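You operate a simulated robot arm through the tools that you are given. There is no shell and no other tool. Be economical: measure what you need, move in short steps, check, and stop when the job is done.

The job below is to be done with a simulated two-armed robot. You get a single attempt, and the scene is never put back.

## Task
Take the spare foot marked "N73" from the middle table top and put it on the deck under the middle table. Stack the grey can marked "E45" from the long bench top on top of the grey can labelled "E35". Shut the top cabinet drawer. Any order will do. Set down upright: spare foot.

The check looks at the end state, three seconds after you hand in, the way a careful person would. Anything else that was tipped, shoved, dropped, spilled or broken makes it a failure.

## Robot
Two 7-joint arms with two-finger grippers on one trunk, on a base that drives. Base frame: it is fixed to the floor where the robot stands at the start and does not move with it; the origin is under the middle of the robot, x ahead of it, y to its left, z up. Units: mm, degrees, N and s.
The left shoulder is at the start at [43, 170, 1326], the right one opposite. With the tool pointing down near the work surface each hand reaches from about 100 to 660 mm from the robot's upright axis, wherever it stands, measured 20 degrees to its own side. Places, roughly: deck under the middle table [900, 100, 400]; grey can [-1750, -1250, 1000]; top cabinet drawer [-2000, -3900, 1000]. Payload 2.69 kg a hand.
Tool frame (each hand has its own): the origin (TCP) lies between the finger pads and is the grasp point; the fingertips stand 20 mm ahead of it; z points along the fingers, y is the line along which they close. Largest opening 100 mm; the body of the gripper starts 63 mm behind the TCP.
Orientation is that of the tool frame in the base frame, as a unit quaternion [w, x, y, z]. With the fingers straight down and closing along the base's y, the tool's x points along the base's -x, its y along +y and its z along -z.

## Interface
- The arms move only by the tool step_arm. It takes "left_deltas", "right_deltas" or both (then of equal length, played together; a hand with none holds still); each is a list of rows, each a list of 7 numbers: the shift along the base's x, y, z in mm, then the turn, a rotation vector about the base's x, y, z in degrees, then the opening, from 0 (shut) to 1 (fully open). In form: [[dx, dy, dz, ax, ay, az, fingers], ...]. A call has 1 to 8 rows; each row shifts and turns the commanded pose from where the row before left it. A row lasts 0.2 s, in which the tool goes at most 50 mm and 8.6 degrees; a call with a longer step from one row to the next is refused whole, and so is a gripper value outside its range. A pose out of reach is approached as far as the arm can. The call stops where the force on the tool passes 40 N (or 10 N more than at its start, if that is more) or the arm is blocked; 0.2 s more then pass. The fingers move at their own pace (about 108 mm/s each) and stop on an object; they squeeze with about 31 N. The grip force told is the motor's: it shows also when the fingers shut on nothing. Time passes only in rows, and 0.2 s behind the last, so rows that do not move let the fingers close. The reply holds the time, the measured pose of the TCP, the force on the tool along the base axes, the opening and the grip force, in the units named above and with some noise, with the torque about the TCP (base axes, N m) and any sound that the robot's microphone picked up, and new pictures: "views" is both (left out), scene, wrist or none (wrist: the cameras of the hands that moved).
- Cameras (640 x 400 px; columns grow to the right, rows downward): "scene" is now at [182, -18.4, 1246.3]; the picture's right is [-0.20, -0.98, 0.00], its down [-0.31, 0.06, -0.95] and it looks along [0.93, -0.19, -0.32] (base axes); focal length 214 px, centre (320, 200). "left" rides on the left gripper at [70, 18, -99] in its tool frame; the picture's right is [-0.26, 0.97, 0.00], its down [-0.75, -0.20, -0.63] and it looks along [-0.61, -0.16, 0.78] (tool axes); focal length 230 px, centre (320, 200). "right" rides on the right gripper at [70, -19, -99] in its tool frame; the picture's right is [0.26, 0.97, 0.00], its down [-0.75, 0.20, -0.63] and it looks along [-0.61, 0.16, 0.78] (tool axes); focal length 230 px, centre (320, 200). There is no depth. A picture from a camera that has moved, and an enlarged one, comes with that camera's place and axes in the base frame and with its lens.
- raise_lower(by): slides the trunk up (or, below 0, down) by that many mm; the arms and the scene camera ride with it, the base frame stays. It gives what a move gives, with no picture.
- drive_base(legs): drives the robot by 1 to 6 legs, each [ahead, turn to the left] in mm and degrees, along the robot's own axes; the way and the turn of a leg run together, so that a leg with both is an arc; at most 1500 mm and 180 degrees a leg. The arms and the cameras ride along, it lands a little off, and it stops where it bumps. It gives what a move gives, and a new picture of the scene camera.
- pan_tilt(pan, tilt): turns the head with the scene camera to pan (to the left, within 60 degrees either way) and tilt (down, from -29 to 69), counted from straight ahead of the robot. It gives what a move gives, and a new picture of the scene camera.
- inspect(camera, box): a new picture of the part [left, top, right, bottom] of that camera's present view, enlarged. The clock stands still meanwhile.
- job_done(): hands the job in; it is judged then, once.

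Work in short steps. Places have to be worked out from the pictures, the camera data and where the tool is seen: move nearer, look again, correct. Check each grasp and each placing, and mend what went wrong. You have 165 turns and 260 pictures in all, those below and enlarged ones among them. Open the grippers and draw the arms clear of the work before you hand the job in, unless the task says otherwise; then end with one line.

The tools are called after "Emit:" by a JSON object that holds its "op" and its "data". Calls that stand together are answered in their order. step_arm: Moves the arms, as the interface text tells. Its arguments: {"type":"object","properties":{"left_deltas":{"type":"array","items":{"type":"array","items":{"type":"number"}}},"right_deltas":{"type":"array","items":{"type":"array","items":{"type":"number"}}},"views":{"type":"string","enum":["both","scene","wrist","none"]}},"required":[]} The other tools are called the same way: raise_lower (by) slides the trunk up or down; drive_base (legs) drives the base; pan_tilt (pan, tilt) turns the head that bears the scene camera; inspect (camera, box) takes an enlarged picture of a part of a camera's view; job_done () hands the job in.

At the start:

```text
clock: 0.0
left_ee_pos: [424.4, 80.9, 1205.6]
left_ee_rot: [-0.001, 0.0, 1.0, 0.0]
left_contact_force: [1.0, -0.8, 1.0]
left_torque: [-0.01, 0.02, 0.02]
left_finger_gap: 100.0
left_gripper_force: 0.1
right_ee_pos: [333.1, -149.5, 1253.3]
right_ee_rot: [-0.002, 0.0, 1.0, 0.0]
right_contact_force: [0.9, -0.8, -0.3]
right_torque: [-0.02, -0.03, 0.04]
right_finger_gap: 100.0
right_gripper_force: 0.0
trunk travel left (down, up): [-550.0, 140.0]
robot x, y, heading: [1.2, -1.4, 0.2]
head pan, tilt: [-11.6, 17.7]
```

scene: 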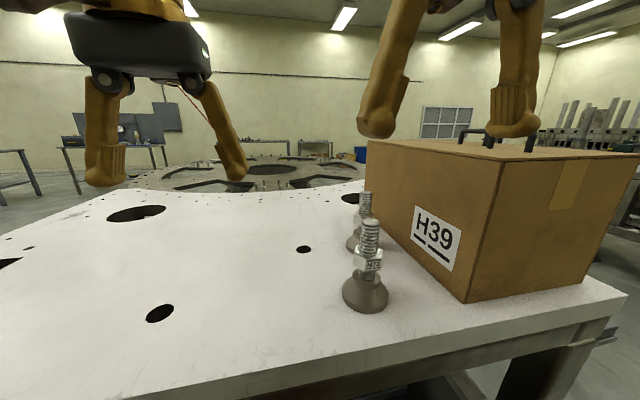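
right: 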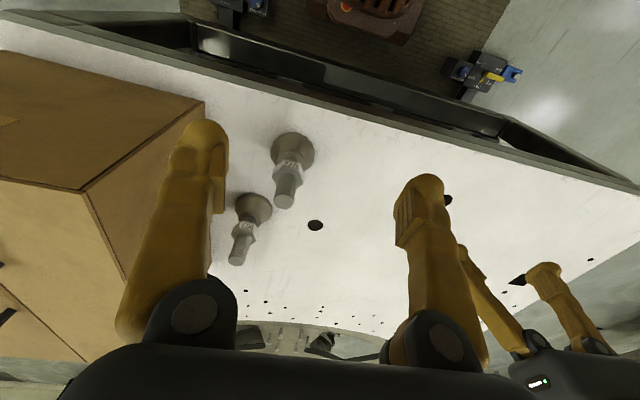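
left: 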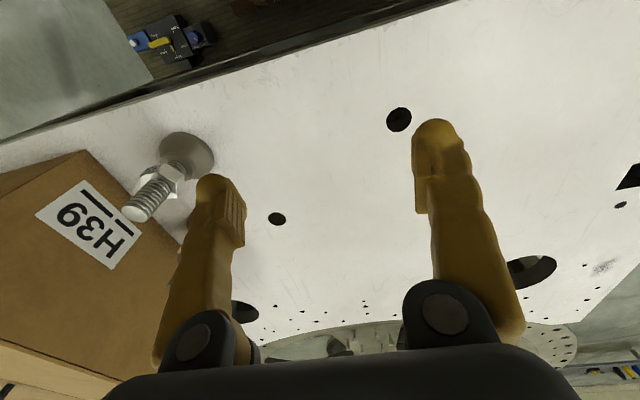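

I see two spare feet beside the box; I need to read their labels. I enlarge the views.

Emit:
{"op": "inspect", "data": {"camera": "scene", "box": [320, 180, 420, 320]}}

Emit:
{"op": "inspect", "data": {"camera": "right", "box": [210, 110, 340, 280]}}

```text
2.86 times, centred on (370, 250) of scene
camera zoom: at [182.0, -18.4, 1246.3], right [-0.2, -0.98, 0.0], down [-0.31, 0.06, -0.95], along [0.93, -0.19, -0.32], focal length 613 px, centre (177, 57)
```

zoom: 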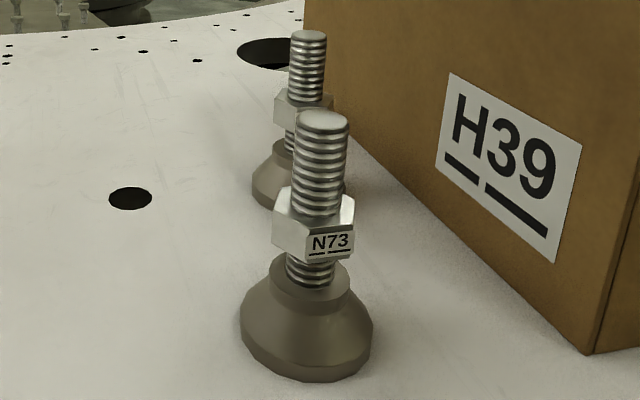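

```text
2.35 times, centred on (275, 195) of right
camera zoom: at [263.4, -167.7, 1351.4], right [-0.26, 0.97, 0.0], down [0.75, 0.2, 0.63], along [0.61, 0.16, -0.78], focal length 541 px, centre (426, 212)
```

zoom: 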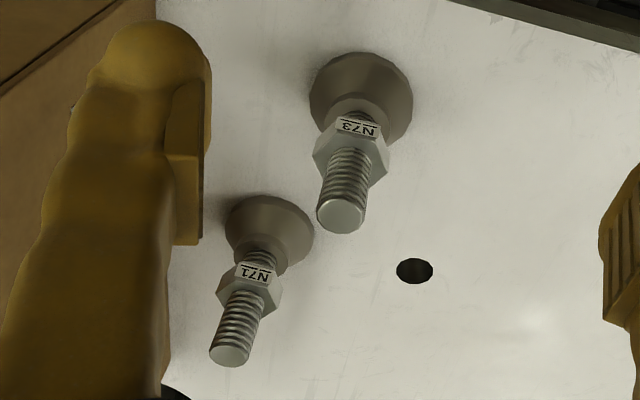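

N73 is the near foot, stud top at about [481,-165,1097], table top z≈945, table edge x≈378. Now I look down at what lies below the table edge.

Emit:
{"op": "pan_tilt", "data": {"pan": 0, "tilt": 65}}

```text
clock: 1.1
left_ee_pos: [405.5, 81.4, 1211.0]
left_ee_rot: [0.007, 0.0, 1.0, 0.002]
left_contact_force: [0.6, 0.1, -0.3]
left_torque: [-0.01, 0.01, 0.02]
left_finger_gap: 100.0
left_gripper_force: 0.1
right_ee_pos: [311.7, -150.2, 1246.9]
right_ee_rot: [-0.008, 0.0, 1.0, -0.001]
right_contact_force: [-0.8, 0.1, -0.3]
right_torque: [0.03, 0.0, 0.03]
right_finger_gap: 100.1
right_gripper_force: 0.1
trunk travel left (down, up): [-550.0, 140.0]
robot x, y, heading: [1.2, -1.8, 0.0]
head pan, tilt: [0.0, 65.0]
camera scene: at [149.7, 0.3, 1179.5], right [0.0, -1.0, 0.0], down [-0.91, 0.0, -0.41], along [0.41, 0.0, -0.91], focal length 214 px, centre (320, 200)
```

scene: 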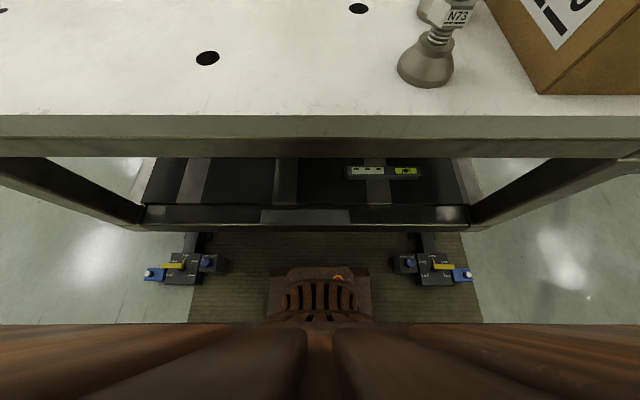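

I need to see the deck under the table: back off and lower the trunk for a look.

Emit:
{"op": "drive_base", "data": {"legs": [[-700, 0]]}}

Emit:
{"op": "raise_lower", "data": {"by": -500}}

Emit:
{"op": "pan_tilt", "data": {"pan": 0, "tilt": 15}}

```text
clock: 5.0
left_ee_pos: [-298.0, 83.3, 1206.7]
left_ee_rot: [0.005, 0.003, 1.0, 0.001]
left_contact_force: [1.1, 0.6, -0.3]
left_torque: [0.03, 0.03, 0.04]
left_finger_gap: 100.0
left_gripper_force: 0.1
right_ee_pos: [-392.4, -150.9, 1247.0]
right_ee_rot: [-0.005, 0.003, 1.0, -0.001]
right_contact_force: [1.5, -0.3, -0.3]
right_torque: [-0.02, 0.04, 0.0]
right_finger_gap: 100.1
right_gripper_force: 0.1
trunk travel left (down, up): [-550.0, 140.0]
robot x, y, heading: [-708.6, 2.3, -0.3]
head pan, tilt: [0.0, 65.0]
camera scene: at [-557.9, 1.4, 1176.3], right [-0.01, -1.0, 0.0], down [-0.91, 0.0, -0.41], along [0.41, 0.0, -0.91], focal length 214 px, centre (320, 200)
```

scene: 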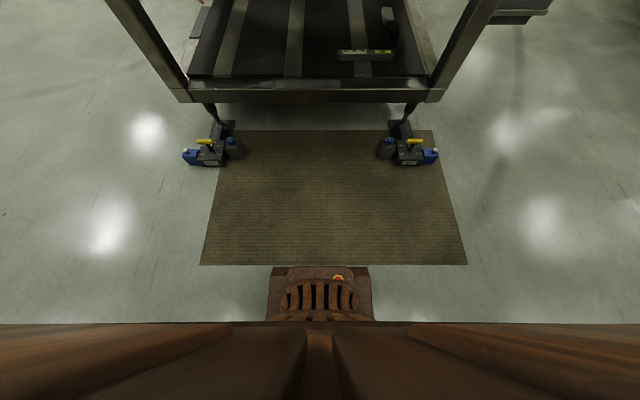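

```text
refused: -500 is not a number from -400 to 400
```

```text
clock: 6.2
left_ee_pos: [-317.9, 81.7, 1213.4]
left_ee_rot: [0.012, 0.001, 1.0, 0.001]
left_contact_force: [-0.1, 0.1, -0.2]
left_torque: [-0.01, -0.01, 0.0]
left_finger_gap: 100.0
left_gripper_force: 0.1
right_ee_pos: [-415.8, -150.3, 1234.3]
right_ee_rot: [-0.031, 0.003, 1.0, -0.001]
right_contact_force: [0.3, -0.5, 0.9]
right_torque: [0.0, 0.06, -0.02]
right_finger_gap: 99.9
right_gripper_force: 0.0
trunk travel left (down, up): [-550.0, 140.0]
robot x, y, heading: [-704.0, 0.9, -0.4]
head pan, tilt: [0.0, 15.0]
camera scene: at [-523.8, 1.1, 1247.5], right [-0.01, -1.0, 0.0], down [-0.28, 0.0, -0.96], along [0.96, 0.0, -0.28], focal length 214 px, centre (320, 200)
```

scene: 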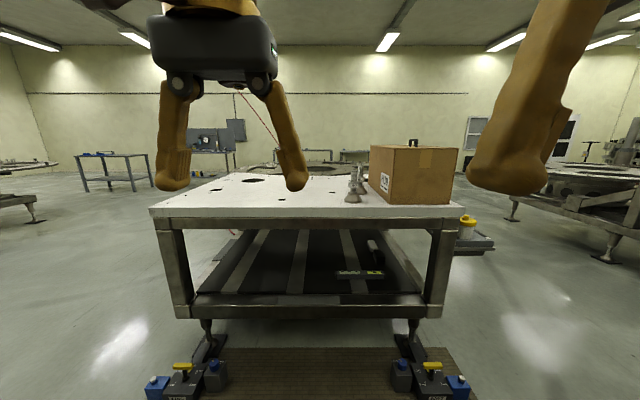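

The deck is a framed platform under the table with some objects on it. I lower the trunk for a better view.

Emit:
{"op": "raise_lower", "data": {"by": -400}}

Emit:
{"op": "pan_tilt", "data": {"pan": 0, "tilt": 16}}

Emit:
{"op": "inspect", "data": {"camera": "scene", "box": [130, 120, 490, 345]}}

```text
clock: 10.0
left_ee_pos: [-318.5, 82.1, 814.4]
left_ee_rot: [0.014, 0.003, 1.0, 0.001]
left_contact_force: [0.5, -0.1, 0.5]
left_torque: [0.01, 0.01, -0.02]
left_finger_gap: 100.0
left_gripper_force: 0.0
right_ee_pos: [-417.1, -149.4, 839.7]
right_ee_rot: [-0.022, 0.002, 1.0, -0.001]
right_contact_force: [0.8, -0.1, -0.3]
right_torque: [0.0, -0.01, 0.0]
right_finger_gap: 100.1
right_gripper_force: 0.0
trunk travel left (down, up): [-150.0, 540.0]
robot x, y, heading: [-707.7, 3.3, -0.6]
head pan, tilt: [0.0, 15.0]
```

```text
clock: 10.7
left_ee_pos: [-319.6, 82.0, 813.1]
left_ee_rot: [0.013, 0.003, 1.0, 0.001]
left_contact_force: [0.3, -0.3, -0.9]
left_torque: [0.02, 0.04, 0.0]
left_finger_gap: 100.1
left_gripper_force: 0.1
right_ee_pos: [-417.5, -149.8, 838.3]
right_ee_rot: [-0.022, 0.003, 1.0, -0.001]
right_contact_force: [-0.9, 1.0, -0.7]
right_torque: [0.01, 0.02, -0.01]
right_finger_gap: 100.1
right_gripper_force: 0.1
trunk travel left (down, up): [-150.0, 540.0]
robot x, y, heading: [-709.1, 7.0, -0.5]
head pan, tilt: [0.0, 16.0]
camera scene: at [-531.7, 1.2, 846.2], right [-0.01, -1.0, 0.0], down [-0.29, 0.0, -0.96], along [0.96, 0.0, -0.29], focal length 214 px, centre (320, 200)
```

scene: 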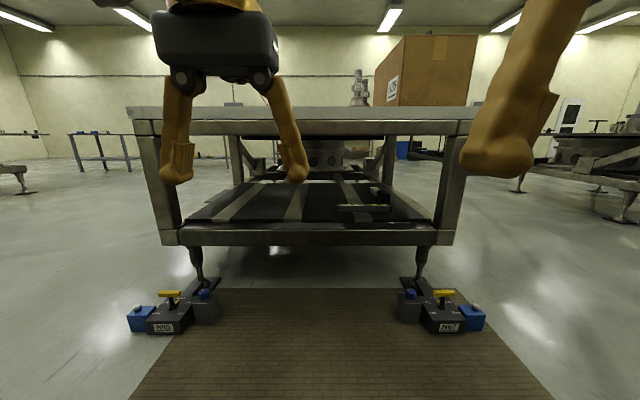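

```text
1.78 times, centred on (310, 232) of scene
camera zoom: at [-531.7, 1.2, 846.2], right [-0.01, -1.0, 0.0], down [-0.29, 0.0, -0.96], along [0.96, 0.0, -0.29], focal length 381 px, centre (338, 142)
```

zoom: 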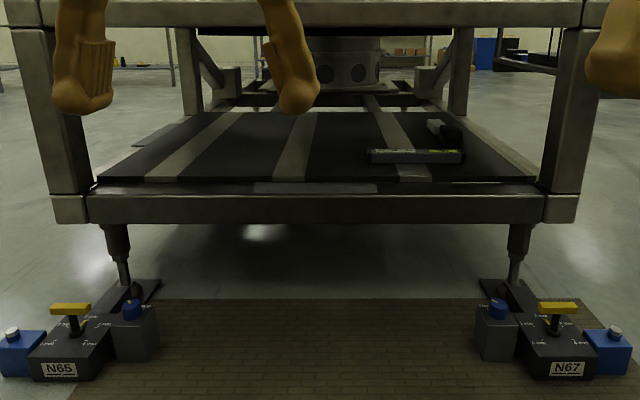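

Deck plate front edge is about x=418, z=452, with a level lying around x≈600, y −90…−390; a free place is about [540, 40]. I raise the trunk again and pitch the right hand towards horizontal in free space.

Emit:
{"op": "raise_lower", "data": {"by": 400}}

Emit:
{"op": "step_arm", "data": {"right_deltas": [[20, 0, 0, 0, -8, 0, 1], [20, 0, 0, 0, -8, 0, 1], [20, 0, 0, 0, -8, 0, 1], [20, 0, 0, 0, -8, 0, 1], [20, 0, 0, 0, -8, 0, 1], [20, 0, 0, 0, -8, 0, 1], [10, 0, 0, 0, -8, 0, 1], [10, 0, 0, 0, -8, 0, 1]], "views": "none"}}

```text
clock: 14.5
left_ee_pos: [-317.6, 82.4, 1213.9]
left_ee_rot: [0.015, 0.003, 1.0, 0.001]
left_contact_force: [0.2, -0.2, -0.3]
left_torque: [0.0, 0.01, -0.02]
left_finger_gap: 100.0
left_gripper_force: 0.1
right_ee_pos: [-417.4, -150.0, 1235.6]
right_ee_rot: [-0.03, 0.003, 1.0, -0.001]
right_contact_force: [-0.4, -0.4, 1.1]
right_torque: [-0.01, 0.02, 0.01]
right_finger_gap: 99.9
right_gripper_force: 0.1
trunk travel left (down, up): [-550.0, 140.0]
robot x, y, heading: [-706.5, 0.8, -0.4]
head pan, tilt: [0.0, 16.0]
```

```text
clock: 16.3
left_ee_pos: [-316.4, 81.6, 1212.3]
left_ee_rot: [0.013, 0.002, 1.0, 0.001]
left_contact_force: [0.2, -0.4, 0.3]
left_torque: [0.02, -0.04, 0.01]
left_finger_gap: 100.1
left_gripper_force: 0.1
right_ee_pos: [-260.9, -150.0, 1257.2]
right_ee_rot: [0.541, 0.009, 0.841, 0.001]
right_contact_force: [0.2, 0.2, 0.6]
right_torque: [0.02, -0.01, 0.0]
right_finger_gap: 99.9
right_gripper_force: 0.1
trunk travel left (down, up): [-550.0, 140.0]
robot x, y, heading: [-710.2, 3.9, -0.1]
head pan, tilt: [0.0, 16.0]
```

The hand is about 25° below horizontal. I drive ahead to about x=−90 and look at the foot.

Emit:
{"op": "drive_base", "data": {"legs": [[620, 0]]}}

Emit:
{"op": "pan_tilt", "data": {"pan": -12, "tilt": 25}}

```text
clock: 19.8
left_ee_pos: [300.2, 87.9, 1215.4]
left_ee_rot: [0.013, -0.004, 1.0, 0.001]
left_contact_force: [0.4, 0.2, -0.8]
left_torque: [-0.01, 0.02, 0.01]
left_finger_gap: 99.8
left_gripper_force: 0.1
right_ee_pos: [359.2, -144.1, 1258.6]
right_ee_rot: [0.539, 0.003, 0.842, 0.005]
right_contact_force: [-0.2, 0.1, 0.0]
right_torque: [0.0, 0.03, 0.01]
right_finger_gap: 99.9
right_gripper_force: 0.0
trunk travel left (down, up): [-550.0, 140.0]
robot x, y, heading: [-92.8, 4.5, 0.4]
head pan, tilt: [0.0, 16.0]
camera scene: at [94.1, 4.5, 1248.8], right [0.01, -1.0, 0.0], down [-0.29, 0.0, -0.96], along [0.96, 0.01, -0.29], focal length 214 px, centre (320, 200)
```

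scene: 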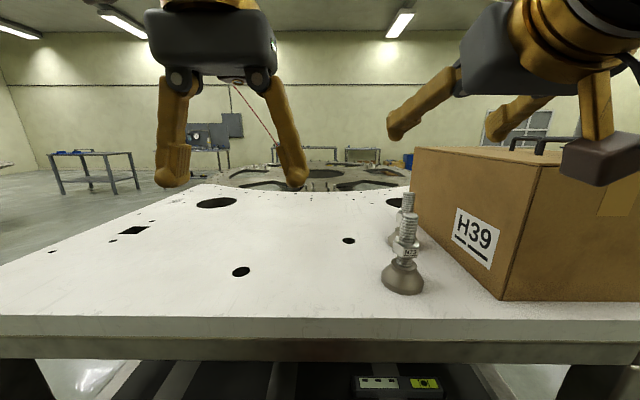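

```text
clock: 20.5
left_ee_pos: [277.2, 88.4, 1219.6]
left_ee_rot: [0.022, -0.004, 1.0, 0.002]
left_contact_force: [0.0, 0.5, -1.0]
left_torque: [0.0, -0.04, -0.02]
left_finger_gap: 99.9
left_gripper_force: 0.0
right_ee_pos: [356.4, -141.7, 1281.8]
right_ee_rot: [0.569, 0.023, 0.822, 0.007]
right_contact_force: [-0.6, 0.6, 0.3]
right_torque: [-0.02, -0.04, 0.06]
right_finger_gap: 100.1
right_gripper_force: 0.1
trunk travel left (down, up): [-550.0, 140.0]
robot x, y, heading: [-89.2, 5.4, 0.6]
head pan, tilt: [-12.0, 25.0]
camera scene: at [87.3, -14.5, 1234.9], right [-0.2, -0.98, 0.0], down [-0.43, 0.08, -0.9], along [0.88, -0.18, -0.44], focal length 214 px, centre (320, 200)
```

scene: 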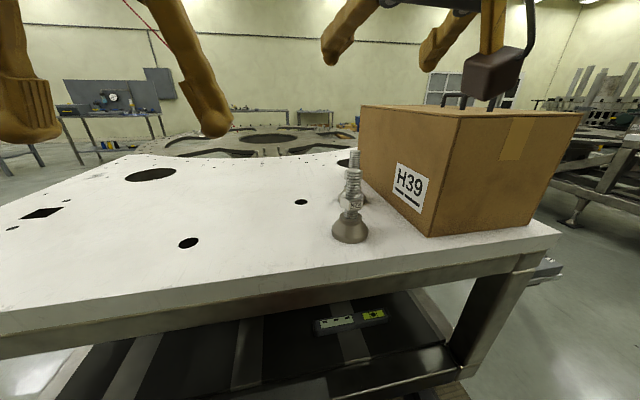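

Foot N73 stays at about [481,−164], stud top z≈1100. I lower the right hand in front of the stud to z≈1077.

Emit:
{"op": "step_arm", "data": {"right_deltas": [[5, -4, -35, 0, 0, 0, 1], [5, -4, -35, 0, 0, 0, 1], [5, -4, -35, 0, 0, 0, 1], [5, -4, -35, 0, 0, 0, 1], [5, -4, -35, 0, 0, 0, 1], [5, -2, -30, 0, 0, 0, 1], [0, 0, 0, 0, 0, 0, 1]]}}

```text
clock: 22.1
left_ee_pos: [279.3, 86.9, 1218.6]
left_ee_rot: [0.022, -0.004, 1.0, 0.002]
left_contact_force: [0.2, -0.9, -0.3]
left_torque: [0.01, -0.02, 0.0]
left_finger_gap: 99.9
left_gripper_force: 0.0
right_ee_pos: [375.6, -146.4, 1064.2]
right_ee_rot: [0.547, 0.005, 0.837, 0.001]
right_contact_force: [-0.5, -0.1, -0.3]
right_torque: [-0.01, -0.03, 0.02]
right_finger_gap: 99.9
right_gripper_force: 0.1
right hand out of reach, approached as far as the arm can: row 1, 5, 6
trunk travel left (down, up): [-550.0, 140.0]
robot x, y, heading: [-89.6, 4.2, 0.5]
head pan, tilt: [-12.0, 25.0]
camera scene: at [88.7, -15.4, 1234.6], right [-0.2, -0.98, 0.0], down [-0.43, 0.09, -0.9], along [0.88, -0.18, -0.44], focal length 214 px, centre (320, 200)
camera right: at [256.2, -162.9, 1038.8], right [-0.1, 0.97, -0.23], down [-0.27, 0.2, 0.94], along [0.96, 0.15, 0.25], focal length 230 px, centre (320, 200)
```

scene: 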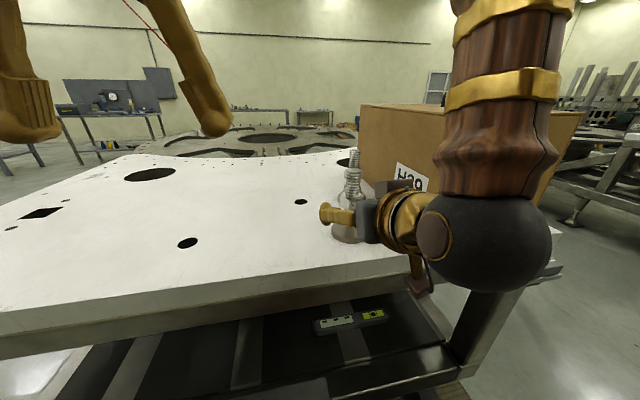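
right: 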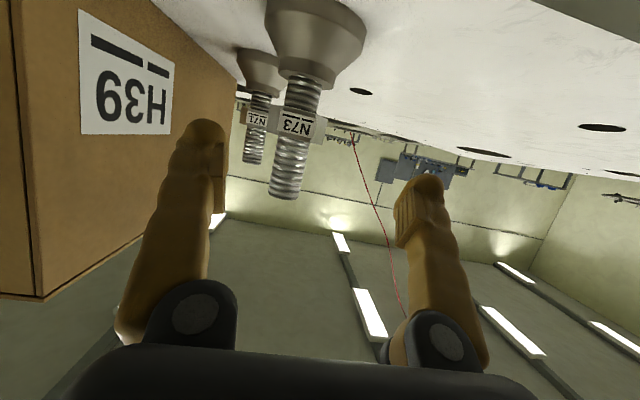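

Stud is seen at y≈−165, top z≈1103, nut top ≈1049. I align to y=−165, z≈1080, then advance to x≈481.

Emit:
{"op": "step_arm", "data": {"right_deltas": [[5, -10, 8, 0, 0, 0, 0.8], [10, -9, 8, 0, 0, 0, 0.8], [30, 0, 0, 0, 0, 0, 0.8], [25, 0, 0, 0, 0, 0, 0.8], [0, 0, 0, 0, 0, 0, 0.8]]}}

```text
clock: 23.3
left_ee_pos: [278.9, 89.0, 1218.5]
left_ee_rot: [0.022, -0.004, 1.0, 0.001]
left_contact_force: [0.0, -0.3, -0.2]
left_torque: [-0.01, 0.03, -0.03]
left_finger_gap: 99.9
left_gripper_force: 0.1
right_ee_pos: [442.9, -144.5, 1083.2]
right_ee_rot: [0.547, 0.006, 0.837, 0.001]
right_contact_force: [0.0, 0.5, 0.6]
right_torque: [0.01, 0.0, 0.01]
right_finger_gap: 80.0
right_gripper_force: 0.1
right hand out of reach, approached as far as the arm can: row 1, 2, 4
trunk travel left (down, up): [-550.0, 140.0]
robot x, y, heading: [-93.5, 0.8, 0.3]
head pan, tilt: [-12.0, 25.0]
camera scene: at [89.0, -14.5, 1234.6], right [-0.2, -0.98, 0.0], down [-0.43, 0.08, -0.9], along [0.88, -0.18, -0.44], focal length 214 px, centre (320, 200)
camera right: at [323.3, -161.3, 1059.1], right [-0.1, 0.97, -0.23], down [-0.27, 0.2, 0.94], along [0.96, 0.15, 0.25], focal length 230 px, centre (320, 200)
```

scene: 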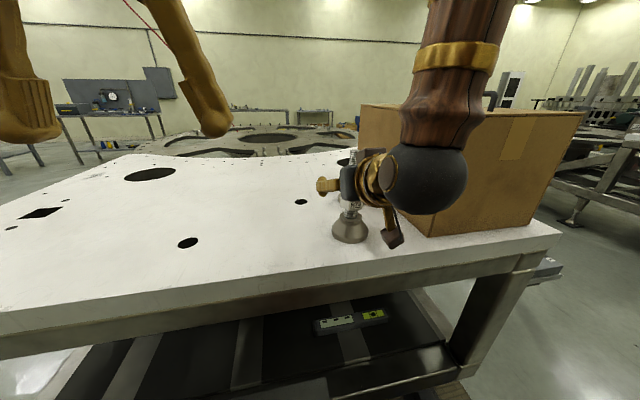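
right: 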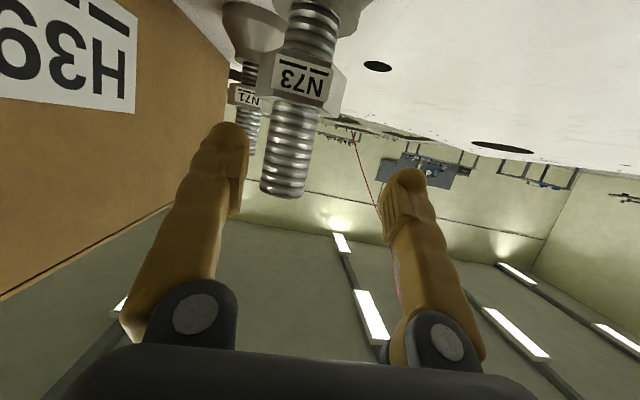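

The y-shift was not followed (limit), TCP y=−144 while the stud is at y≈−163. I try shifting with a small yaw of the hand.

Emit:
{"op": "step_arm", "data": {"right_deltas": [[0, -5, 0, 0, 0, -3, 0.9], [0, -8, 0, 0, 0, -3, 0.9], [0, -8, 0, 0, 0, 0, 0.9], [0, 0, 0, 0, 0, 0, 0.9]], "views": "wrist"}}

```text
clock: 24.3
left_ee_pos: [278.9, 89.3, 1219.1]
left_ee_rot: [0.022, -0.004, 1.0, 0.001]
left_contact_force: [-0.1, -0.3, -0.2]
left_torque: [-0.03, -0.01, -0.02]
left_finger_gap: 100.1
left_gripper_force: 0.0
right_ee_pos: [442.4, -163.3, 1084.4]
right_ee_rot: [0.546, 0.047, 0.836, -0.024]
right_contact_force: [-0.4, 0.7, -0.3]
right_torque: [-0.02, -0.01, 0.01]
right_finger_gap: 90.2
right_gripper_force: 0.0
trunk travel left (down, up): [-550.0, 140.0]
robot x, y, heading: [-90.7, 3.9, 0.5]
head pan, tilt: [-12.0, 25.0]
camera right: at [322.4, -170.1, 1059.1], right [0.0, 0.97, -0.23], down [-0.25, 0.22, 0.94], along [0.97, 0.06, 0.25], focal length 230 px, centre (320, 200)
```

right: 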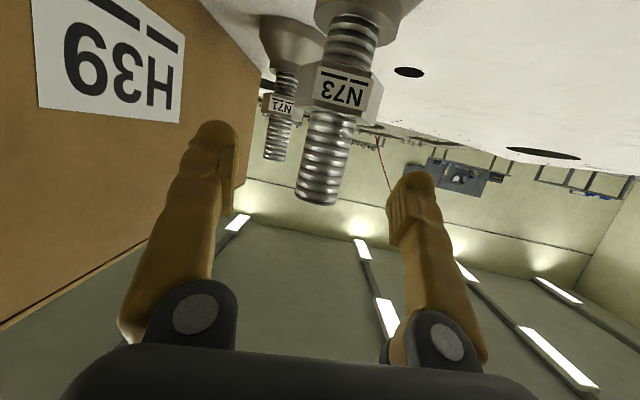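

Aligned. I advance 38 mm, drop 10 mm, and close on the stud.

Emit:
{"op": "step_arm", "data": {"right_deltas": [[20, 0, -5, 0, 0, 0, 0.9], [19, 0, -5, 0, 0, 0, 0.9], [0, 0, 0, 0, 0, 0, 0.9]], "views": "both"}}

```text
clock: 25.1
left_ee_pos: [279.7, 89.3, 1218.9]
left_ee_rot: [0.022, -0.004, 1.0, 0.002]
left_contact_force: [0.7, 1.0, -0.1]
left_torque: [-0.03, 0.0, -0.03]
left_finger_gap: 99.9
left_gripper_force: 0.1
right_ee_pos: [481.0, -165.7, 1074.2]
right_ee_rot: [0.547, 0.047, 0.835, -0.024]
right_contact_force: [0.7, -0.6, -0.3]
right_torque: [0.03, -0.02, 0.01]
right_finger_gap: 90.0
right_gripper_force: 0.1
trunk travel left (down, up): [-550.0, 140.0]
robot x, y, heading: [-93.4, 3.0, 0.6]
head pan, tilt: [-12.0, 25.0]
camera scene: at [89.0, -14.6, 1234.6], right [-0.2, -0.98, 0.0], down [-0.43, 0.08, -0.9], along [0.88, -0.18, -0.44], focal length 214 px, centre (320, 200)
camera right: at [360.8, -170.1, 1048.8], right [0.0, 0.97, -0.22], down [-0.25, 0.22, 0.94], along [0.97, 0.06, 0.25], focal length 230 px, centre (320, 200)
```

scene: 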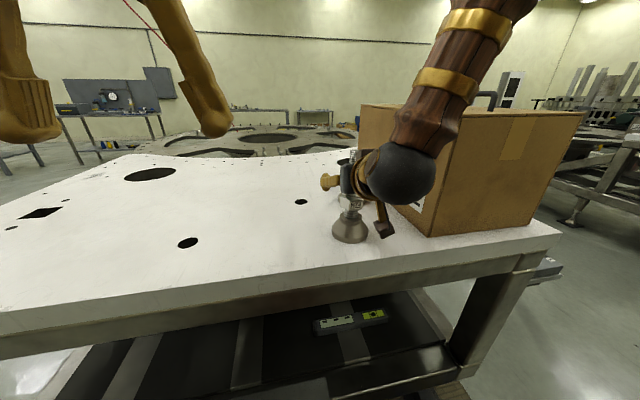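
right: 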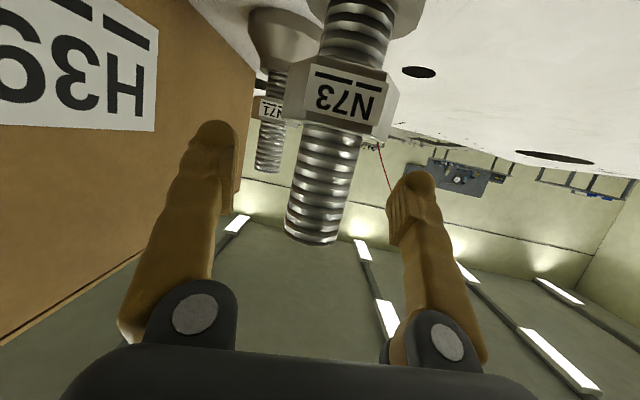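

TCP is around the stud; I push 8 mm deeper for margin and close.

Emit:
{"op": "step_arm", "data": {"right_deltas": [[8, 0, 0, 0, 0, 0, 0.9], [0, 0, 0, 0, 0, 0, 0.4], [0, 0, 0, 0, 0, 0, 0.0], [0, 0, 0, 0, 0, 0, 0.0], [0, 0, 0, 0, 0, 0, 0.0]], "views": "both"}}

```text
clock: 26.3
left_ee_pos: [279.2, 87.4, 1218.4]
left_ee_rot: [0.021, -0.005, 1.0, 0.002]
left_contact_force: [0.9, -0.6, -1.0]
left_torque: [0.0, 0.01, 0.01]
left_finger_gap: 100.1
left_gripper_force: 0.0
right_ee_pos: [491.0, -165.4, 1073.1]
right_ee_rot: [0.547, 0.047, 0.836, -0.023]
right_contact_force: [1.2, -4.6, 0.0]
right_torque: [-0.05, 0.09, 0.1]
right_finger_gap: 18.7
right_gripper_force: 30.4
trunk travel left (down, up): [-550.0, 140.0]
robot x, y, heading: [-92.0, 3.2, 0.5]
head pan, tilt: [-12.0, 25.0]
camera scene: at [89.5, -15.4, 1234.5], right [-0.2, -0.98, 0.0], down [-0.43, 0.09, -0.9], along [0.88, -0.18, -0.44], focal length 214 px, centre (320, 200)
camera right: at [369.7, -170.5, 1048.0], right [0.0, 0.97, -0.22], down [-0.25, 0.22, 0.94], along [0.97, 0.06, 0.25], focal length 230 px, centre (320, 200)
```

scene: 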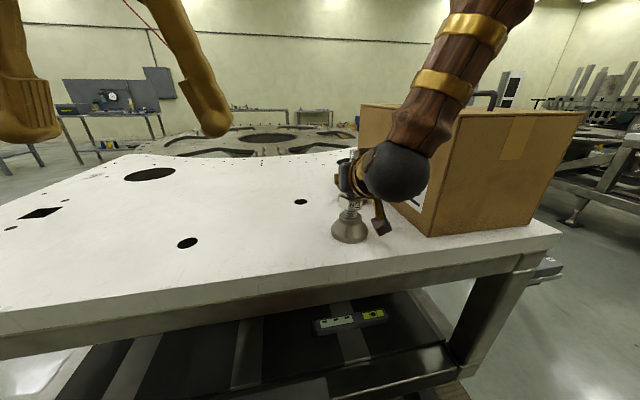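
right: 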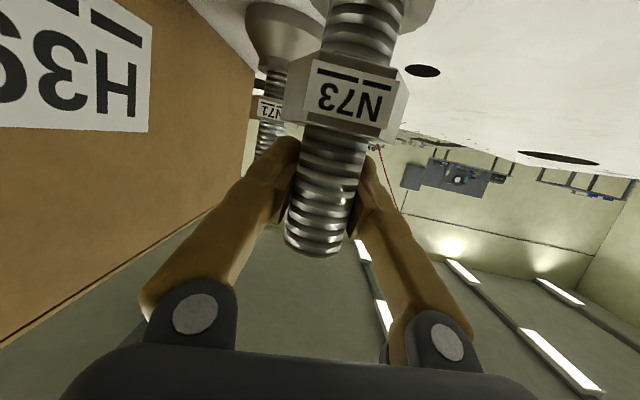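

Gap 18.7 mm, grip 30 N. I test by lifting 30 mm.

Emit:
{"op": "step_arm", "data": {"right_deltas": [[0, 0, 10, 0, 0, 0, 0], [0, 0, 20, 0, 0, 0, 0], [0, 0, 0, 0, 0, 0, 0]], "views": "both"}}

Emit:
{"op": "inspect", "data": {"camera": "scene", "box": [300, 130, 460, 260]}}

```text
clock: 27.1
left_ee_pos: [281.2, 88.0, 1218.2]
left_ee_rot: [0.022, -0.004, 1.0, 0.002]
left_contact_force: [0.1, -0.2, -0.9]
left_torque: [-0.01, -0.01, 0.0]
left_finger_gap: 99.9
left_gripper_force: 0.0
right_ee_pos: [491.4, -163.1, 1101.8]
right_ee_rot: [0.545, 0.047, 0.837, -0.024]
right_contact_force: [-0.1, 0.2, -12.1]
right_torque: [-0.02, -0.19, 0.0]
right_finger_gap: 18.8
right_gripper_force: 30.8
trunk travel left (down, up): [-550.0, 140.0]
robot x, y, heading: [-92.2, 4.2, 0.4]
head pan, tilt: [-12.0, 25.0]
camera scene: at [90.9, -14.8, 1234.2], right [-0.2, -0.98, 0.0], down [-0.43, 0.08, -0.9], along [0.88, -0.18, -0.44], focal length 214 px, centre (320, 200)
camera right: at [370.3, -169.9, 1078.2], right [0.0, 0.97, -0.22], down [-0.25, 0.22, 0.94], along [0.97, 0.06, 0.24], focal length 230 px, centre (320, 200)
```

scene: 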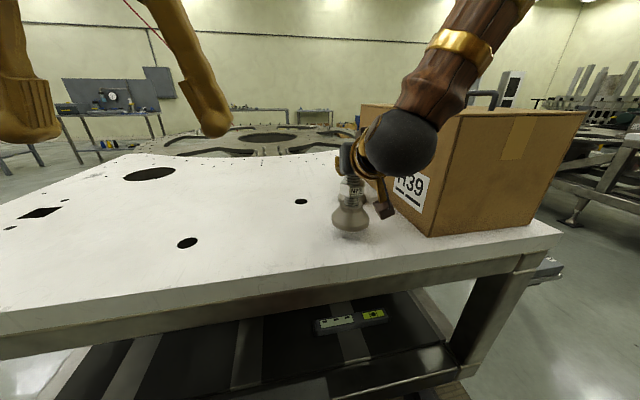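
right: 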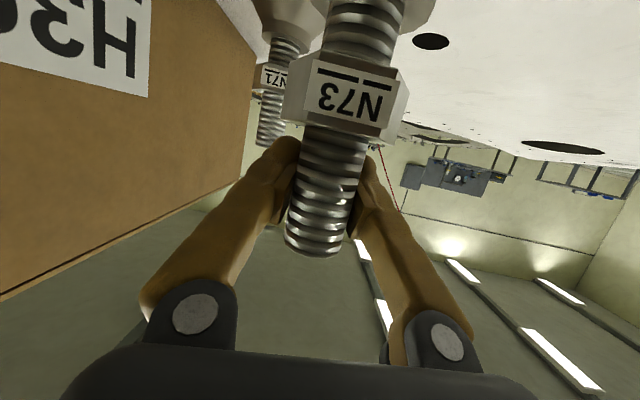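

```text
3.08 times, centred on (380, 195) of scene
camera zoom: at [90.9, -14.8, 1234.2], right [-0.2, -0.98, 0.0], down [-0.43, 0.08, -0.9], along [0.88, -0.18, -0.44], focal length 660 px, centre (135, 215)
```

zoom: 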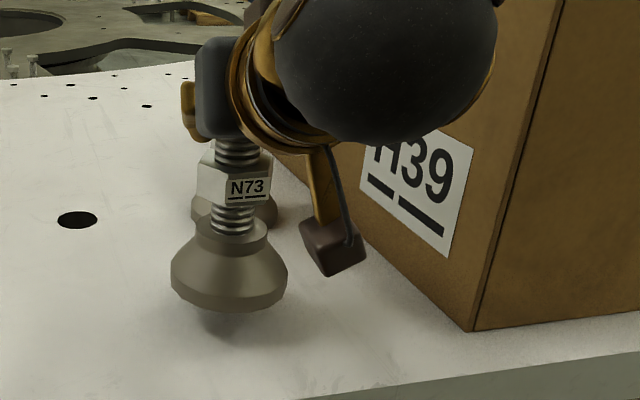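

Lifted and upright (≈1.2 kg). I lift 40 mm more and back away 400 mm.

Emit:
{"op": "step_arm", "data": {"right_deltas": [[0, 0, 20, 0, 0, 0, 0], [0, 0, 20, 0, 0, 0, 0], [0, 0, 0, 0, 0, 0, 0]], "views": "none"}}

Emit:
{"op": "drive_base", "data": {"legs": [[-400, 0]]}}

Emit:
{"op": "raise_lower", "data": {"by": -400}}

Emit:
{"op": "pan_tilt", "data": {"pan": 0, "tilt": 20}}

```text
clock: 27.9
left_ee_pos: [279.9, 87.9, 1217.8]
left_ee_rot: [0.021, -0.005, 1.0, 0.003]
left_contact_force: [0.1, 0.2, -0.2]
left_torque: [0.01, 0.02, -0.01]
left_finger_gap: 99.9
left_gripper_force: 0.1
right_ee_pos: [490.7, -163.8, 1143.2]
right_ee_rot: [0.546, 0.047, 0.836, -0.023]
right_contact_force: [0.1, -0.3, -11.8]
right_torque: [-0.06, -0.16, -0.01]
right_finger_gap: 18.6
right_gripper_force: 31.3
trunk travel left (down, up): [-550.0, 140.0]
robot x, y, heading: [-90.6, 3.2, 0.7]
head pan, tilt: [-12.0, 25.0]
```

```text
clock: 30.4
left_ee_pos: [-121.0, 85.2, 1219.5]
left_ee_rot: [0.022, -0.006, 1.0, 0.002]
left_contact_force: [-3.5, 0.2, 0.0]
left_torque: [-0.01, -0.18, 0.02]
left_finger_gap: 99.9
left_gripper_force: 0.2
right_ee_pos: [89.0, -166.6, 1142.4]
right_ee_rot: [0.547, 0.046, 0.835, -0.023]
right_contact_force: [-2.7, 0.6, -10.6]
right_torque: [-0.04, -0.04, 0.01]
right_finger_gap: 18.3
right_gripper_force: 30.8
trunk travel left (down, up): [-550.0, 140.0]
robot x, y, heading: [-484.3, -0.9, 0.3]
head pan, tilt: [-12.0, 25.0]
camera scene: at [-329.1, -18.5, 1234.5], right [-0.2, -0.98, 0.0], down [-0.41, 0.08, -0.91], along [0.89, -0.18, -0.42], focal length 214 px, centre (320, 200)
```

scene: 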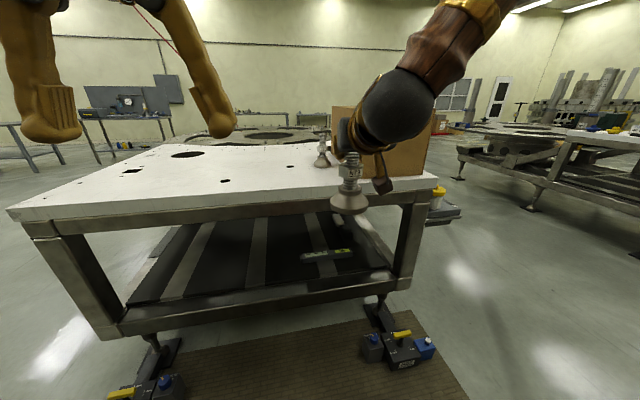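

```text
clock: 34.2
left_ee_pos: [-120.5, 84.3, 819.7]
left_ee_rot: [0.023, -0.007, 1.0, 0.003]
left_contact_force: [0.1, -0.5, -0.1]
left_torque: [0.02, 0.0, -0.01]
left_finger_gap: 100.2
left_gripper_force: 0.1
right_ee_pos: [90.0, -167.5, 740.3]
right_ee_rot: [0.545, 0.046, 0.837, -0.023]
right_contact_force: [0.3, 0.6, -12.7]
right_torque: [-0.04, -0.14, 0.0]
right_finger_gap: 18.2
right_gripper_force: 31.0
trunk travel left (down, up): [-150.0, 540.0]
robot x, y, heading: [-486.4, -1.0, 0.8]
head pan, tilt: [-12.0, 25.0]
```

```text
clock: 34.9
left_ee_pos: [-121.1, 85.3, 818.2]
left_ee_rot: [0.021, -0.007, 1.0, 0.002]
left_contact_force: [-0.1, -0.7, -0.1]
left_torque: [0.02, -0.03, -0.01]
left_finger_gap: 100.2
left_gripper_force: 0.0
right_ee_pos: [89.7, -166.0, 742.2]
right_ee_rot: [0.545, 0.045, 0.837, -0.023]
right_contact_force: [-0.2, 0.4, -12.2]
right_torque: [-0.03, -0.16, 0.0]
right_finger_gap: 18.4
right_gripper_force: 30.8
trunk travel left (down, up): [-150.0, 540.0]
robot x, y, heading: [-489.1, -0.6, 0.8]
head pan, tilt: [0.0, 20.0]
camera scene: at [-322.8, 0.7, 841.8], right [0.01, -1.0, 0.0], down [-0.35, 0.0, -0.94], along [0.94, 0.01, -0.35], focal length 214 px, centre (320, 200)
```

scene: 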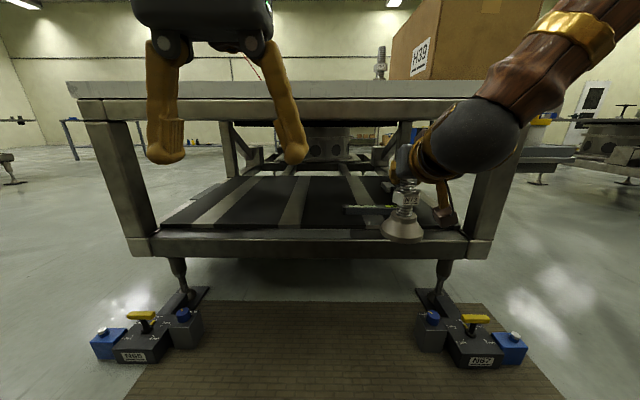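

I pull the left hand back for clearance and shift the right hand +y by about 200 mm (also lowering), still in front of the table.

Emit:
{"op": "step_arm", "data": {"left_deltas": [[-20, 0, 0, 0, 0, 0, 1], [-20, 5, 0, 0, 0, 0, 1], [-20, 5, 0, 0, 0, 0, 1], [-20, 10, 0, 0, 0, 0, 1], [-20, 10, 0, 0, 0, 0, 1], [0, 10, 0, 0, 0, 0, 1], [0, 10, 0, 0, 0, 0, 1], [0, 0, 0, 0, 0, 0, 1]], "right_deltas": [[0, 15, 0, 0, 0, 1, 0], [0, 30, 0, 0, 0, 1, 0], [0, 30, 0, 0, 0, 1, 0], [0, 30, 0, 0, 0, 1, 0], [0, 30, 0, 0, 0, 1, 0], [0, 30, 0, 0, 0, 1, 0], [0, 30, 0, 0, 0, 0, 0], [0, 5, 0, 0, 0, 0, 0]], "views": "scene"}}

```text
clock: 36.7
left_ee_pos: [-221.3, 135.8, 817.6]
left_ee_rot: [0.022, -0.006, 1.0, 0.001]
left_contact_force: [0.2, -0.2, -0.4]
left_torque: [0.0, 0.0, 0.0]
left_finger_gap: 100.1
left_gripper_force: 0.0
right_ee_pos: [89.3, 34.3, 741.3]
right_ee_rot: [0.546, 0.001, 0.838, 0.006]
right_contact_force: [0.9, -0.1, -12.5]
right_torque: [-0.02, -0.15, -0.01]
right_finger_gap: 18.6
right_gripper_force: 30.9
trunk travel left (down, up): [-150.0, 540.0]
robot x, y, heading: [-490.1, -3.8, 0.6]
head pan, tilt: [0.0, 20.0]
camera scene: at [-322.9, 1.3, 841.8], right [0.01, -1.0, 0.0], down [-0.35, 0.0, -0.94], along [0.94, 0.01, -0.35], focal length 214 px, centre (320, 200)
```

scene: 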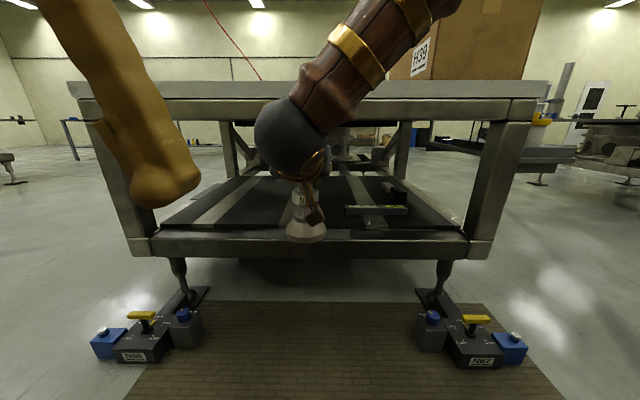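

Now I lower 130 mm and drive in 430 mm so the foot goes over the deck with about 25 mm clearance.

Emit:
{"op": "raise_lower", "data": {"by": -130}}

Emit:
{"op": "drive_base", "data": {"legs": [[250, 0]]}}

```text
clock: 38.3
left_ee_pos: [-221.2, 135.5, 689.2]
left_ee_rot: [0.022, -0.006, 1.0, 0.001]
left_contact_force: [1.0, 0.3, -0.4]
left_torque: [-0.01, 0.01, -0.03]
left_finger_gap: 99.8
left_gripper_force: 0.1
right_ee_pos: [89.6, 33.0, 612.5]
right_ee_rot: [0.546, 0.003, 0.838, 0.005]
right_contact_force: [0.3, -1.0, -12.6]
right_torque: [-0.03, -0.12, 0.01]
right_finger_gap: 18.1
right_gripper_force: 30.8
trunk travel left (down, up): [-20.0, 670.0]
robot x, y, heading: [-488.1, -1.4, 0.6]
head pan, tilt: [0.0, 20.0]
```

```text
clock: 40.1
left_ee_pos: [32.3, 139.2, 689.4]
left_ee_rot: [0.022, -0.007, 1.0, 0.002]
left_contact_force: [0.0, 0.0, -0.2]
left_torque: [-0.01, -0.02, -0.01]
left_finger_gap: 100.0
left_gripper_force: 0.1
right_ee_pos: [343.5, 37.8, 612.8]
right_ee_rot: [0.546, 0.0, 0.838, 0.006]
right_contact_force: [0.2, -0.4, -12.4]
right_torque: [0.0, -0.17, 0.01]
right_finger_gap: 18.3
right_gripper_force: 31.1
trunk travel left (down, up): [-20.0, 670.0]
robot x, y, heading: [-235.5, 1.1, 0.8]
head pan, tilt: [0.0, 20.0]
camera scene: at [-60.7, 4.6, 712.5], right [0.01, -1.0, 0.0], down [-0.36, 0.0, -0.93], along [0.93, 0.01, -0.36], focal length 214 px, centre (320, 200)
```

scene: 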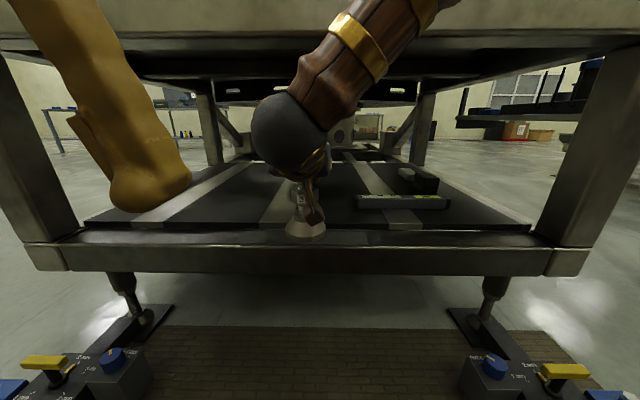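

Clearance over the deck edge looks good (foot bottom ≈ 488 vs 450). Drive on 180 mm.

Emit:
{"op": "drive_base", "data": {"legs": [[180, 0]]}}

```text
clock: 41.7
left_ee_pos: [198.8, 142.3, 683.1]
left_ee_rot: [0.01, -0.007, 1.0, 0.002]
left_contact_force: [0.0, -0.2, -0.8]
left_torque: [-0.02, -0.02, 0.02]
left_finger_gap: 100.2
left_gripper_force: 0.0
right_ee_pos: [514.9, 40.7, 620.7]
right_ee_rot: [0.552, 0.001, 0.834, 0.006]
right_contact_force: [-0.7, 0.2, -12.2]
right_torque: [0.02, -0.1, 0.0]
right_finger_gap: 17.1
right_gripper_force: 31.2
trunk travel left (down, up): [-20.0, 670.0]
robot x, y, heading: [-55.0, 5.1, 0.8]
head pan, tilt: [0.0, 20.0]
camera scene: at [121.2, 7.0, 712.5], right [0.01, -1.0, 0.0], down [-0.36, 0.0, -0.93], along [0.93, 0.01, -0.36], focal length 214 px, centre (320, 200)
```

scene: 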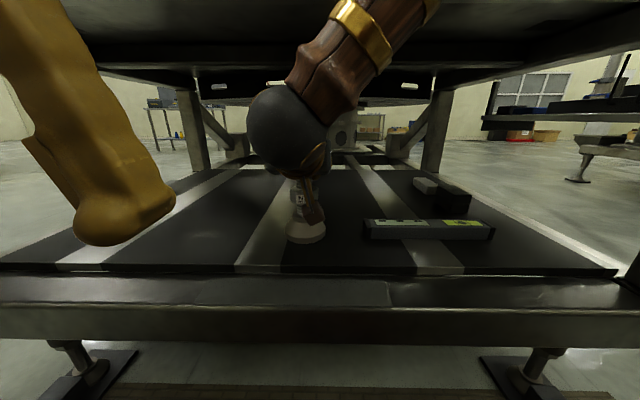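

I look closely at the deck around the foot for steps in the surface.

Emit:
{"op": "inspect", "data": {"camera": "scene", "box": [210, 170, 400, 290]}}

Emit:
{"op": "inspect", "data": {"camera": "right", "box": [0, 0, 640, 400]}}

```text
3.33 times, centred on (305, 230) of scene
camera zoom: at [121.2, 7.0, 712.5], right [0.01, -1.0, 0.0], down [-0.36, 0.0, -0.93], along [0.93, 0.01, -0.36], focal length 715 px, centre (370, 100)
```

zoom: 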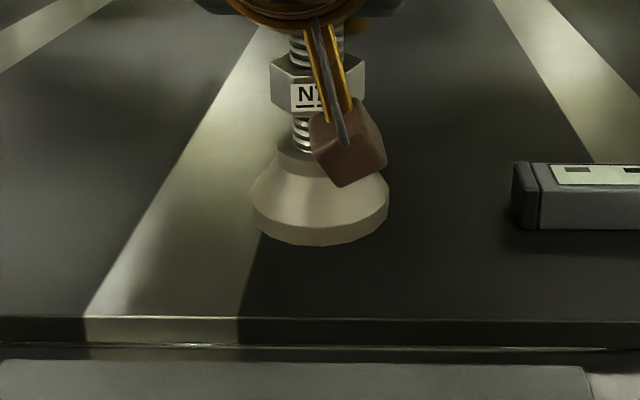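

```text
1.00 times, centred on (320, 200) of right (not enlarged: the box is as wide or as high as the picture)
camera zoom: at [396.8, 21.8, 594.1], right [-0.11, 0.97, -0.23], down [-0.29, 0.19, 0.94], along [0.95, 0.17, 0.26], focal length 230 px, centre (320, 200)
```

zoom: 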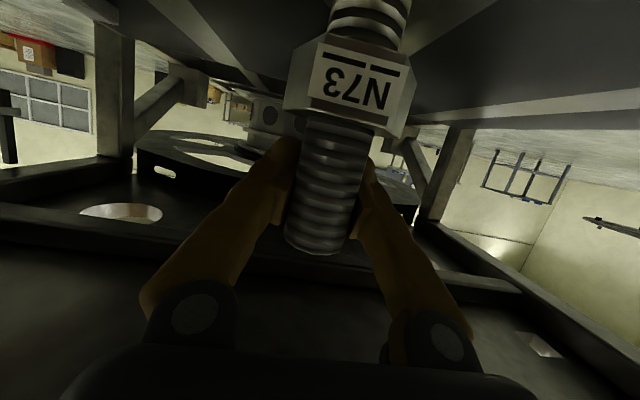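

Deck is flat (stripes are flush). I lower in small steps watching the vertical force.

Emit:
{"op": "step_arm", "data": {"right_deltas": [[0, 0, -8, 0, 0, 0, 0], [0, 0, -8, 0, 0, 0, 0], [0, 0, -6, 0, 0, 0, 0], [0, 0, -4, 0, 0, 0, 0], [0, 0, -4, 0, 0, 0, 0]], "views": "none"}}

```text
clock: 42.9
left_ee_pos: [183.3, 141.7, 677.0]
left_ee_rot: [-0.001, -0.007, 1.0, 0.002]
left_contact_force: [0.3, 0.3, -0.5]
left_torque: [0.01, 0.02, 0.03]
left_finger_gap: 100.0
left_gripper_force: 0.0
right_ee_pos: [506.1, 41.1, 596.4]
right_ee_rot: [0.56, 0.001, 0.829, 0.005]
right_contact_force: [0.6, -0.7, -12.1]
right_torque: [-0.04, -0.15, -0.01]
right_finger_gap: 15.6
right_gripper_force: 30.9
trunk travel left (down, up): [-20.0, 670.0]
robot x, y, heading: [-52.8, 4.6, 0.7]
head pan, tilt: [0.0, 20.0]
```

Not yet touching; I lower on, correcting 2° of pitch.

Emit:
{"op": "step_arm", "data": {"right_deltas": [[0, 0, -5, 0, 1, 0, 0], [0, 0, -4, 0, 1, 0, 0], [0, 0, -4, 0, 0, 0, 0], [0, 0, -3, 0, 0, 0, 0]], "views": "scene"}}

```text
clock: 43.9
left_ee_pos: [184.2, 141.6, 677.3]
left_ee_rot: [-0.001, -0.007, 1.0, 0.002]
left_contact_force: [-0.3, 0.0, 1.0]
left_torque: [-0.03, -0.02, 0.0]
left_finger_gap: 100.3
left_gripper_force: 0.0
right_ee_pos: [506.3, 41.1, 581.8]
right_ee_rot: [0.545, 0.001, 0.838, 0.006]
right_contact_force: [1.0, 0.3, -12.4]
right_torque: [0.01, -0.2, 0.02]
right_finger_gap: 15.4
right_gripper_force: 31.5
trunk travel left (down, up): [-20.0, 670.0]
robot x, y, heading: [-50.7, 3.5, 0.8]
head pan, tilt: [0.0, 20.0]
camera scene: at [121.3, 7.0, 712.5], right [0.01, -1.0, 0.0], down [-0.36, 0.0, -0.93], along [0.93, 0.01, -0.36], focal length 214 px, centre (320, 200)
```

scene: 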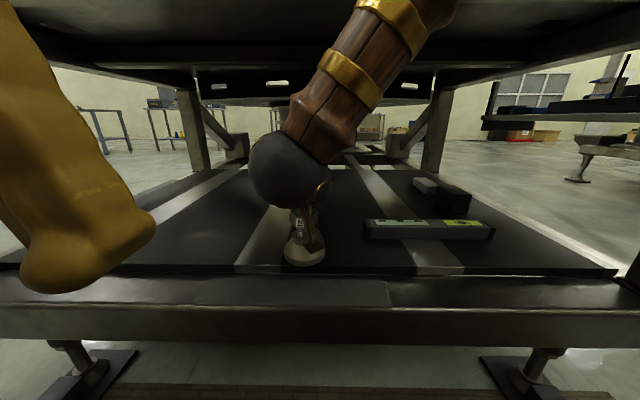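

Near the deck now, not touching. I move 25 mm deeper and lower a few mm more.

Emit:
{"op": "step_arm", "data": {"right_deltas": [[15, 0, 0, 0, 0, 0, 0], [15, 0, -2, 0, 0, 0, 0], [0, 0, -3, 0, 0, 0, 0], [0, 0, -3, 0, 0, 0, 0]], "views": "none"}}

```text
clock: 44.9
left_ee_pos: [184.0, 142.4, 677.5]
left_ee_rot: [-0.001, -0.007, 1.0, 0.002]
left_contact_force: [0.3, -0.1, 0.2]
left_torque: [-0.01, 0.03, 0.01]
left_finger_gap: 100.1
left_gripper_force: 0.1
right_ee_pos: [537.2, 40.0, 574.2]
right_ee_rot: [0.545, 0.001, 0.838, 0.005]
right_contact_force: [-0.3, 0.7, -11.8]
right_torque: [-0.02, -0.19, 0.04]
right_finger_gap: 15.9
right_gripper_force: 30.8
trunk travel left (down, up): [-20.0, 670.0]
robot x, y, heading: [-54.1, 2.6, 0.6]
head pan, tilt: [0.0, 20.0]
```

Still hanging; lower by 3 mm steps.

Emit:
{"op": "step_arm", "data": {"right_deltas": [[0, 0, -3, 0, 0, 0, 0], [0, 0, -3, 0, 0, 0, 0], [0, 0, -3, 0, 0, 0, 0], [0, 0, 0, 0, 0, 0, 0]], "views": "scene"}}

Emit:
{"op": "inspect", "data": {"camera": "scene", "box": [210, 170, 400, 290]}}

```text
clock: 45.9
left_ee_pos: [183.1, 142.8, 678.5]
left_ee_rot: [0.0, -0.007, 1.0, 0.002]
left_contact_force: [0.5, 0.3, -0.3]
left_torque: [-0.02, -0.01, -0.02]
left_finger_gap: 100.2
left_gripper_force: 0.0
right_ee_pos: [537.9, 41.3, 568.8]
right_ee_rot: [0.55, 0.0, 0.835, 0.008]
right_contact_force: [8.1, 1.9, 20.4]
right_torque: [0.15, 0.62, -0.07]
right_finger_gap: 15.1
right_gripper_force: 31.5
trunk travel left (down, up): [-20.0, 670.0]
robot x, y, heading: [-56.2, 8.3, 0.8]
head pan, tilt: [0.0, 20.0]
camera scene: at [120.2, 7.0, 713.1], right [0.01, -1.0, 0.0], down [-0.36, 0.0, -0.93], along [0.93, 0.01, -0.36], focal length 214 px, centre (320, 200)
```

scene: 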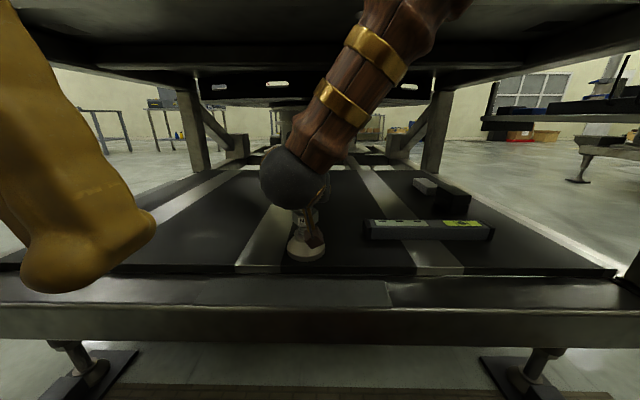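

```text
3.33 times, centred on (305, 230) of scene
camera zoom: at [120.2, 7.0, 713.1], right [0.01, -1.0, 0.0], down [-0.36, 0.0, -0.93], along [0.93, 0.01, -0.36], focal length 715 px, centre (370, 100)
```

zoom: 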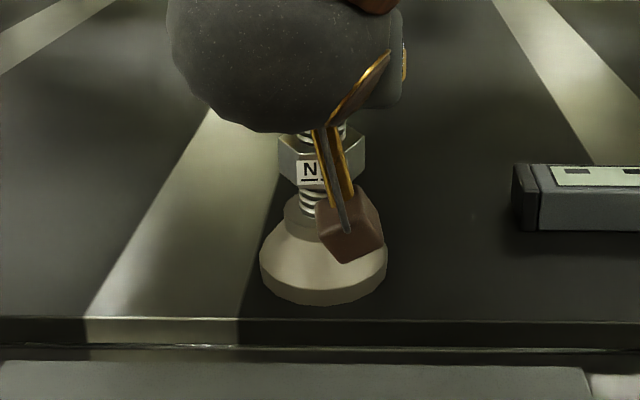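

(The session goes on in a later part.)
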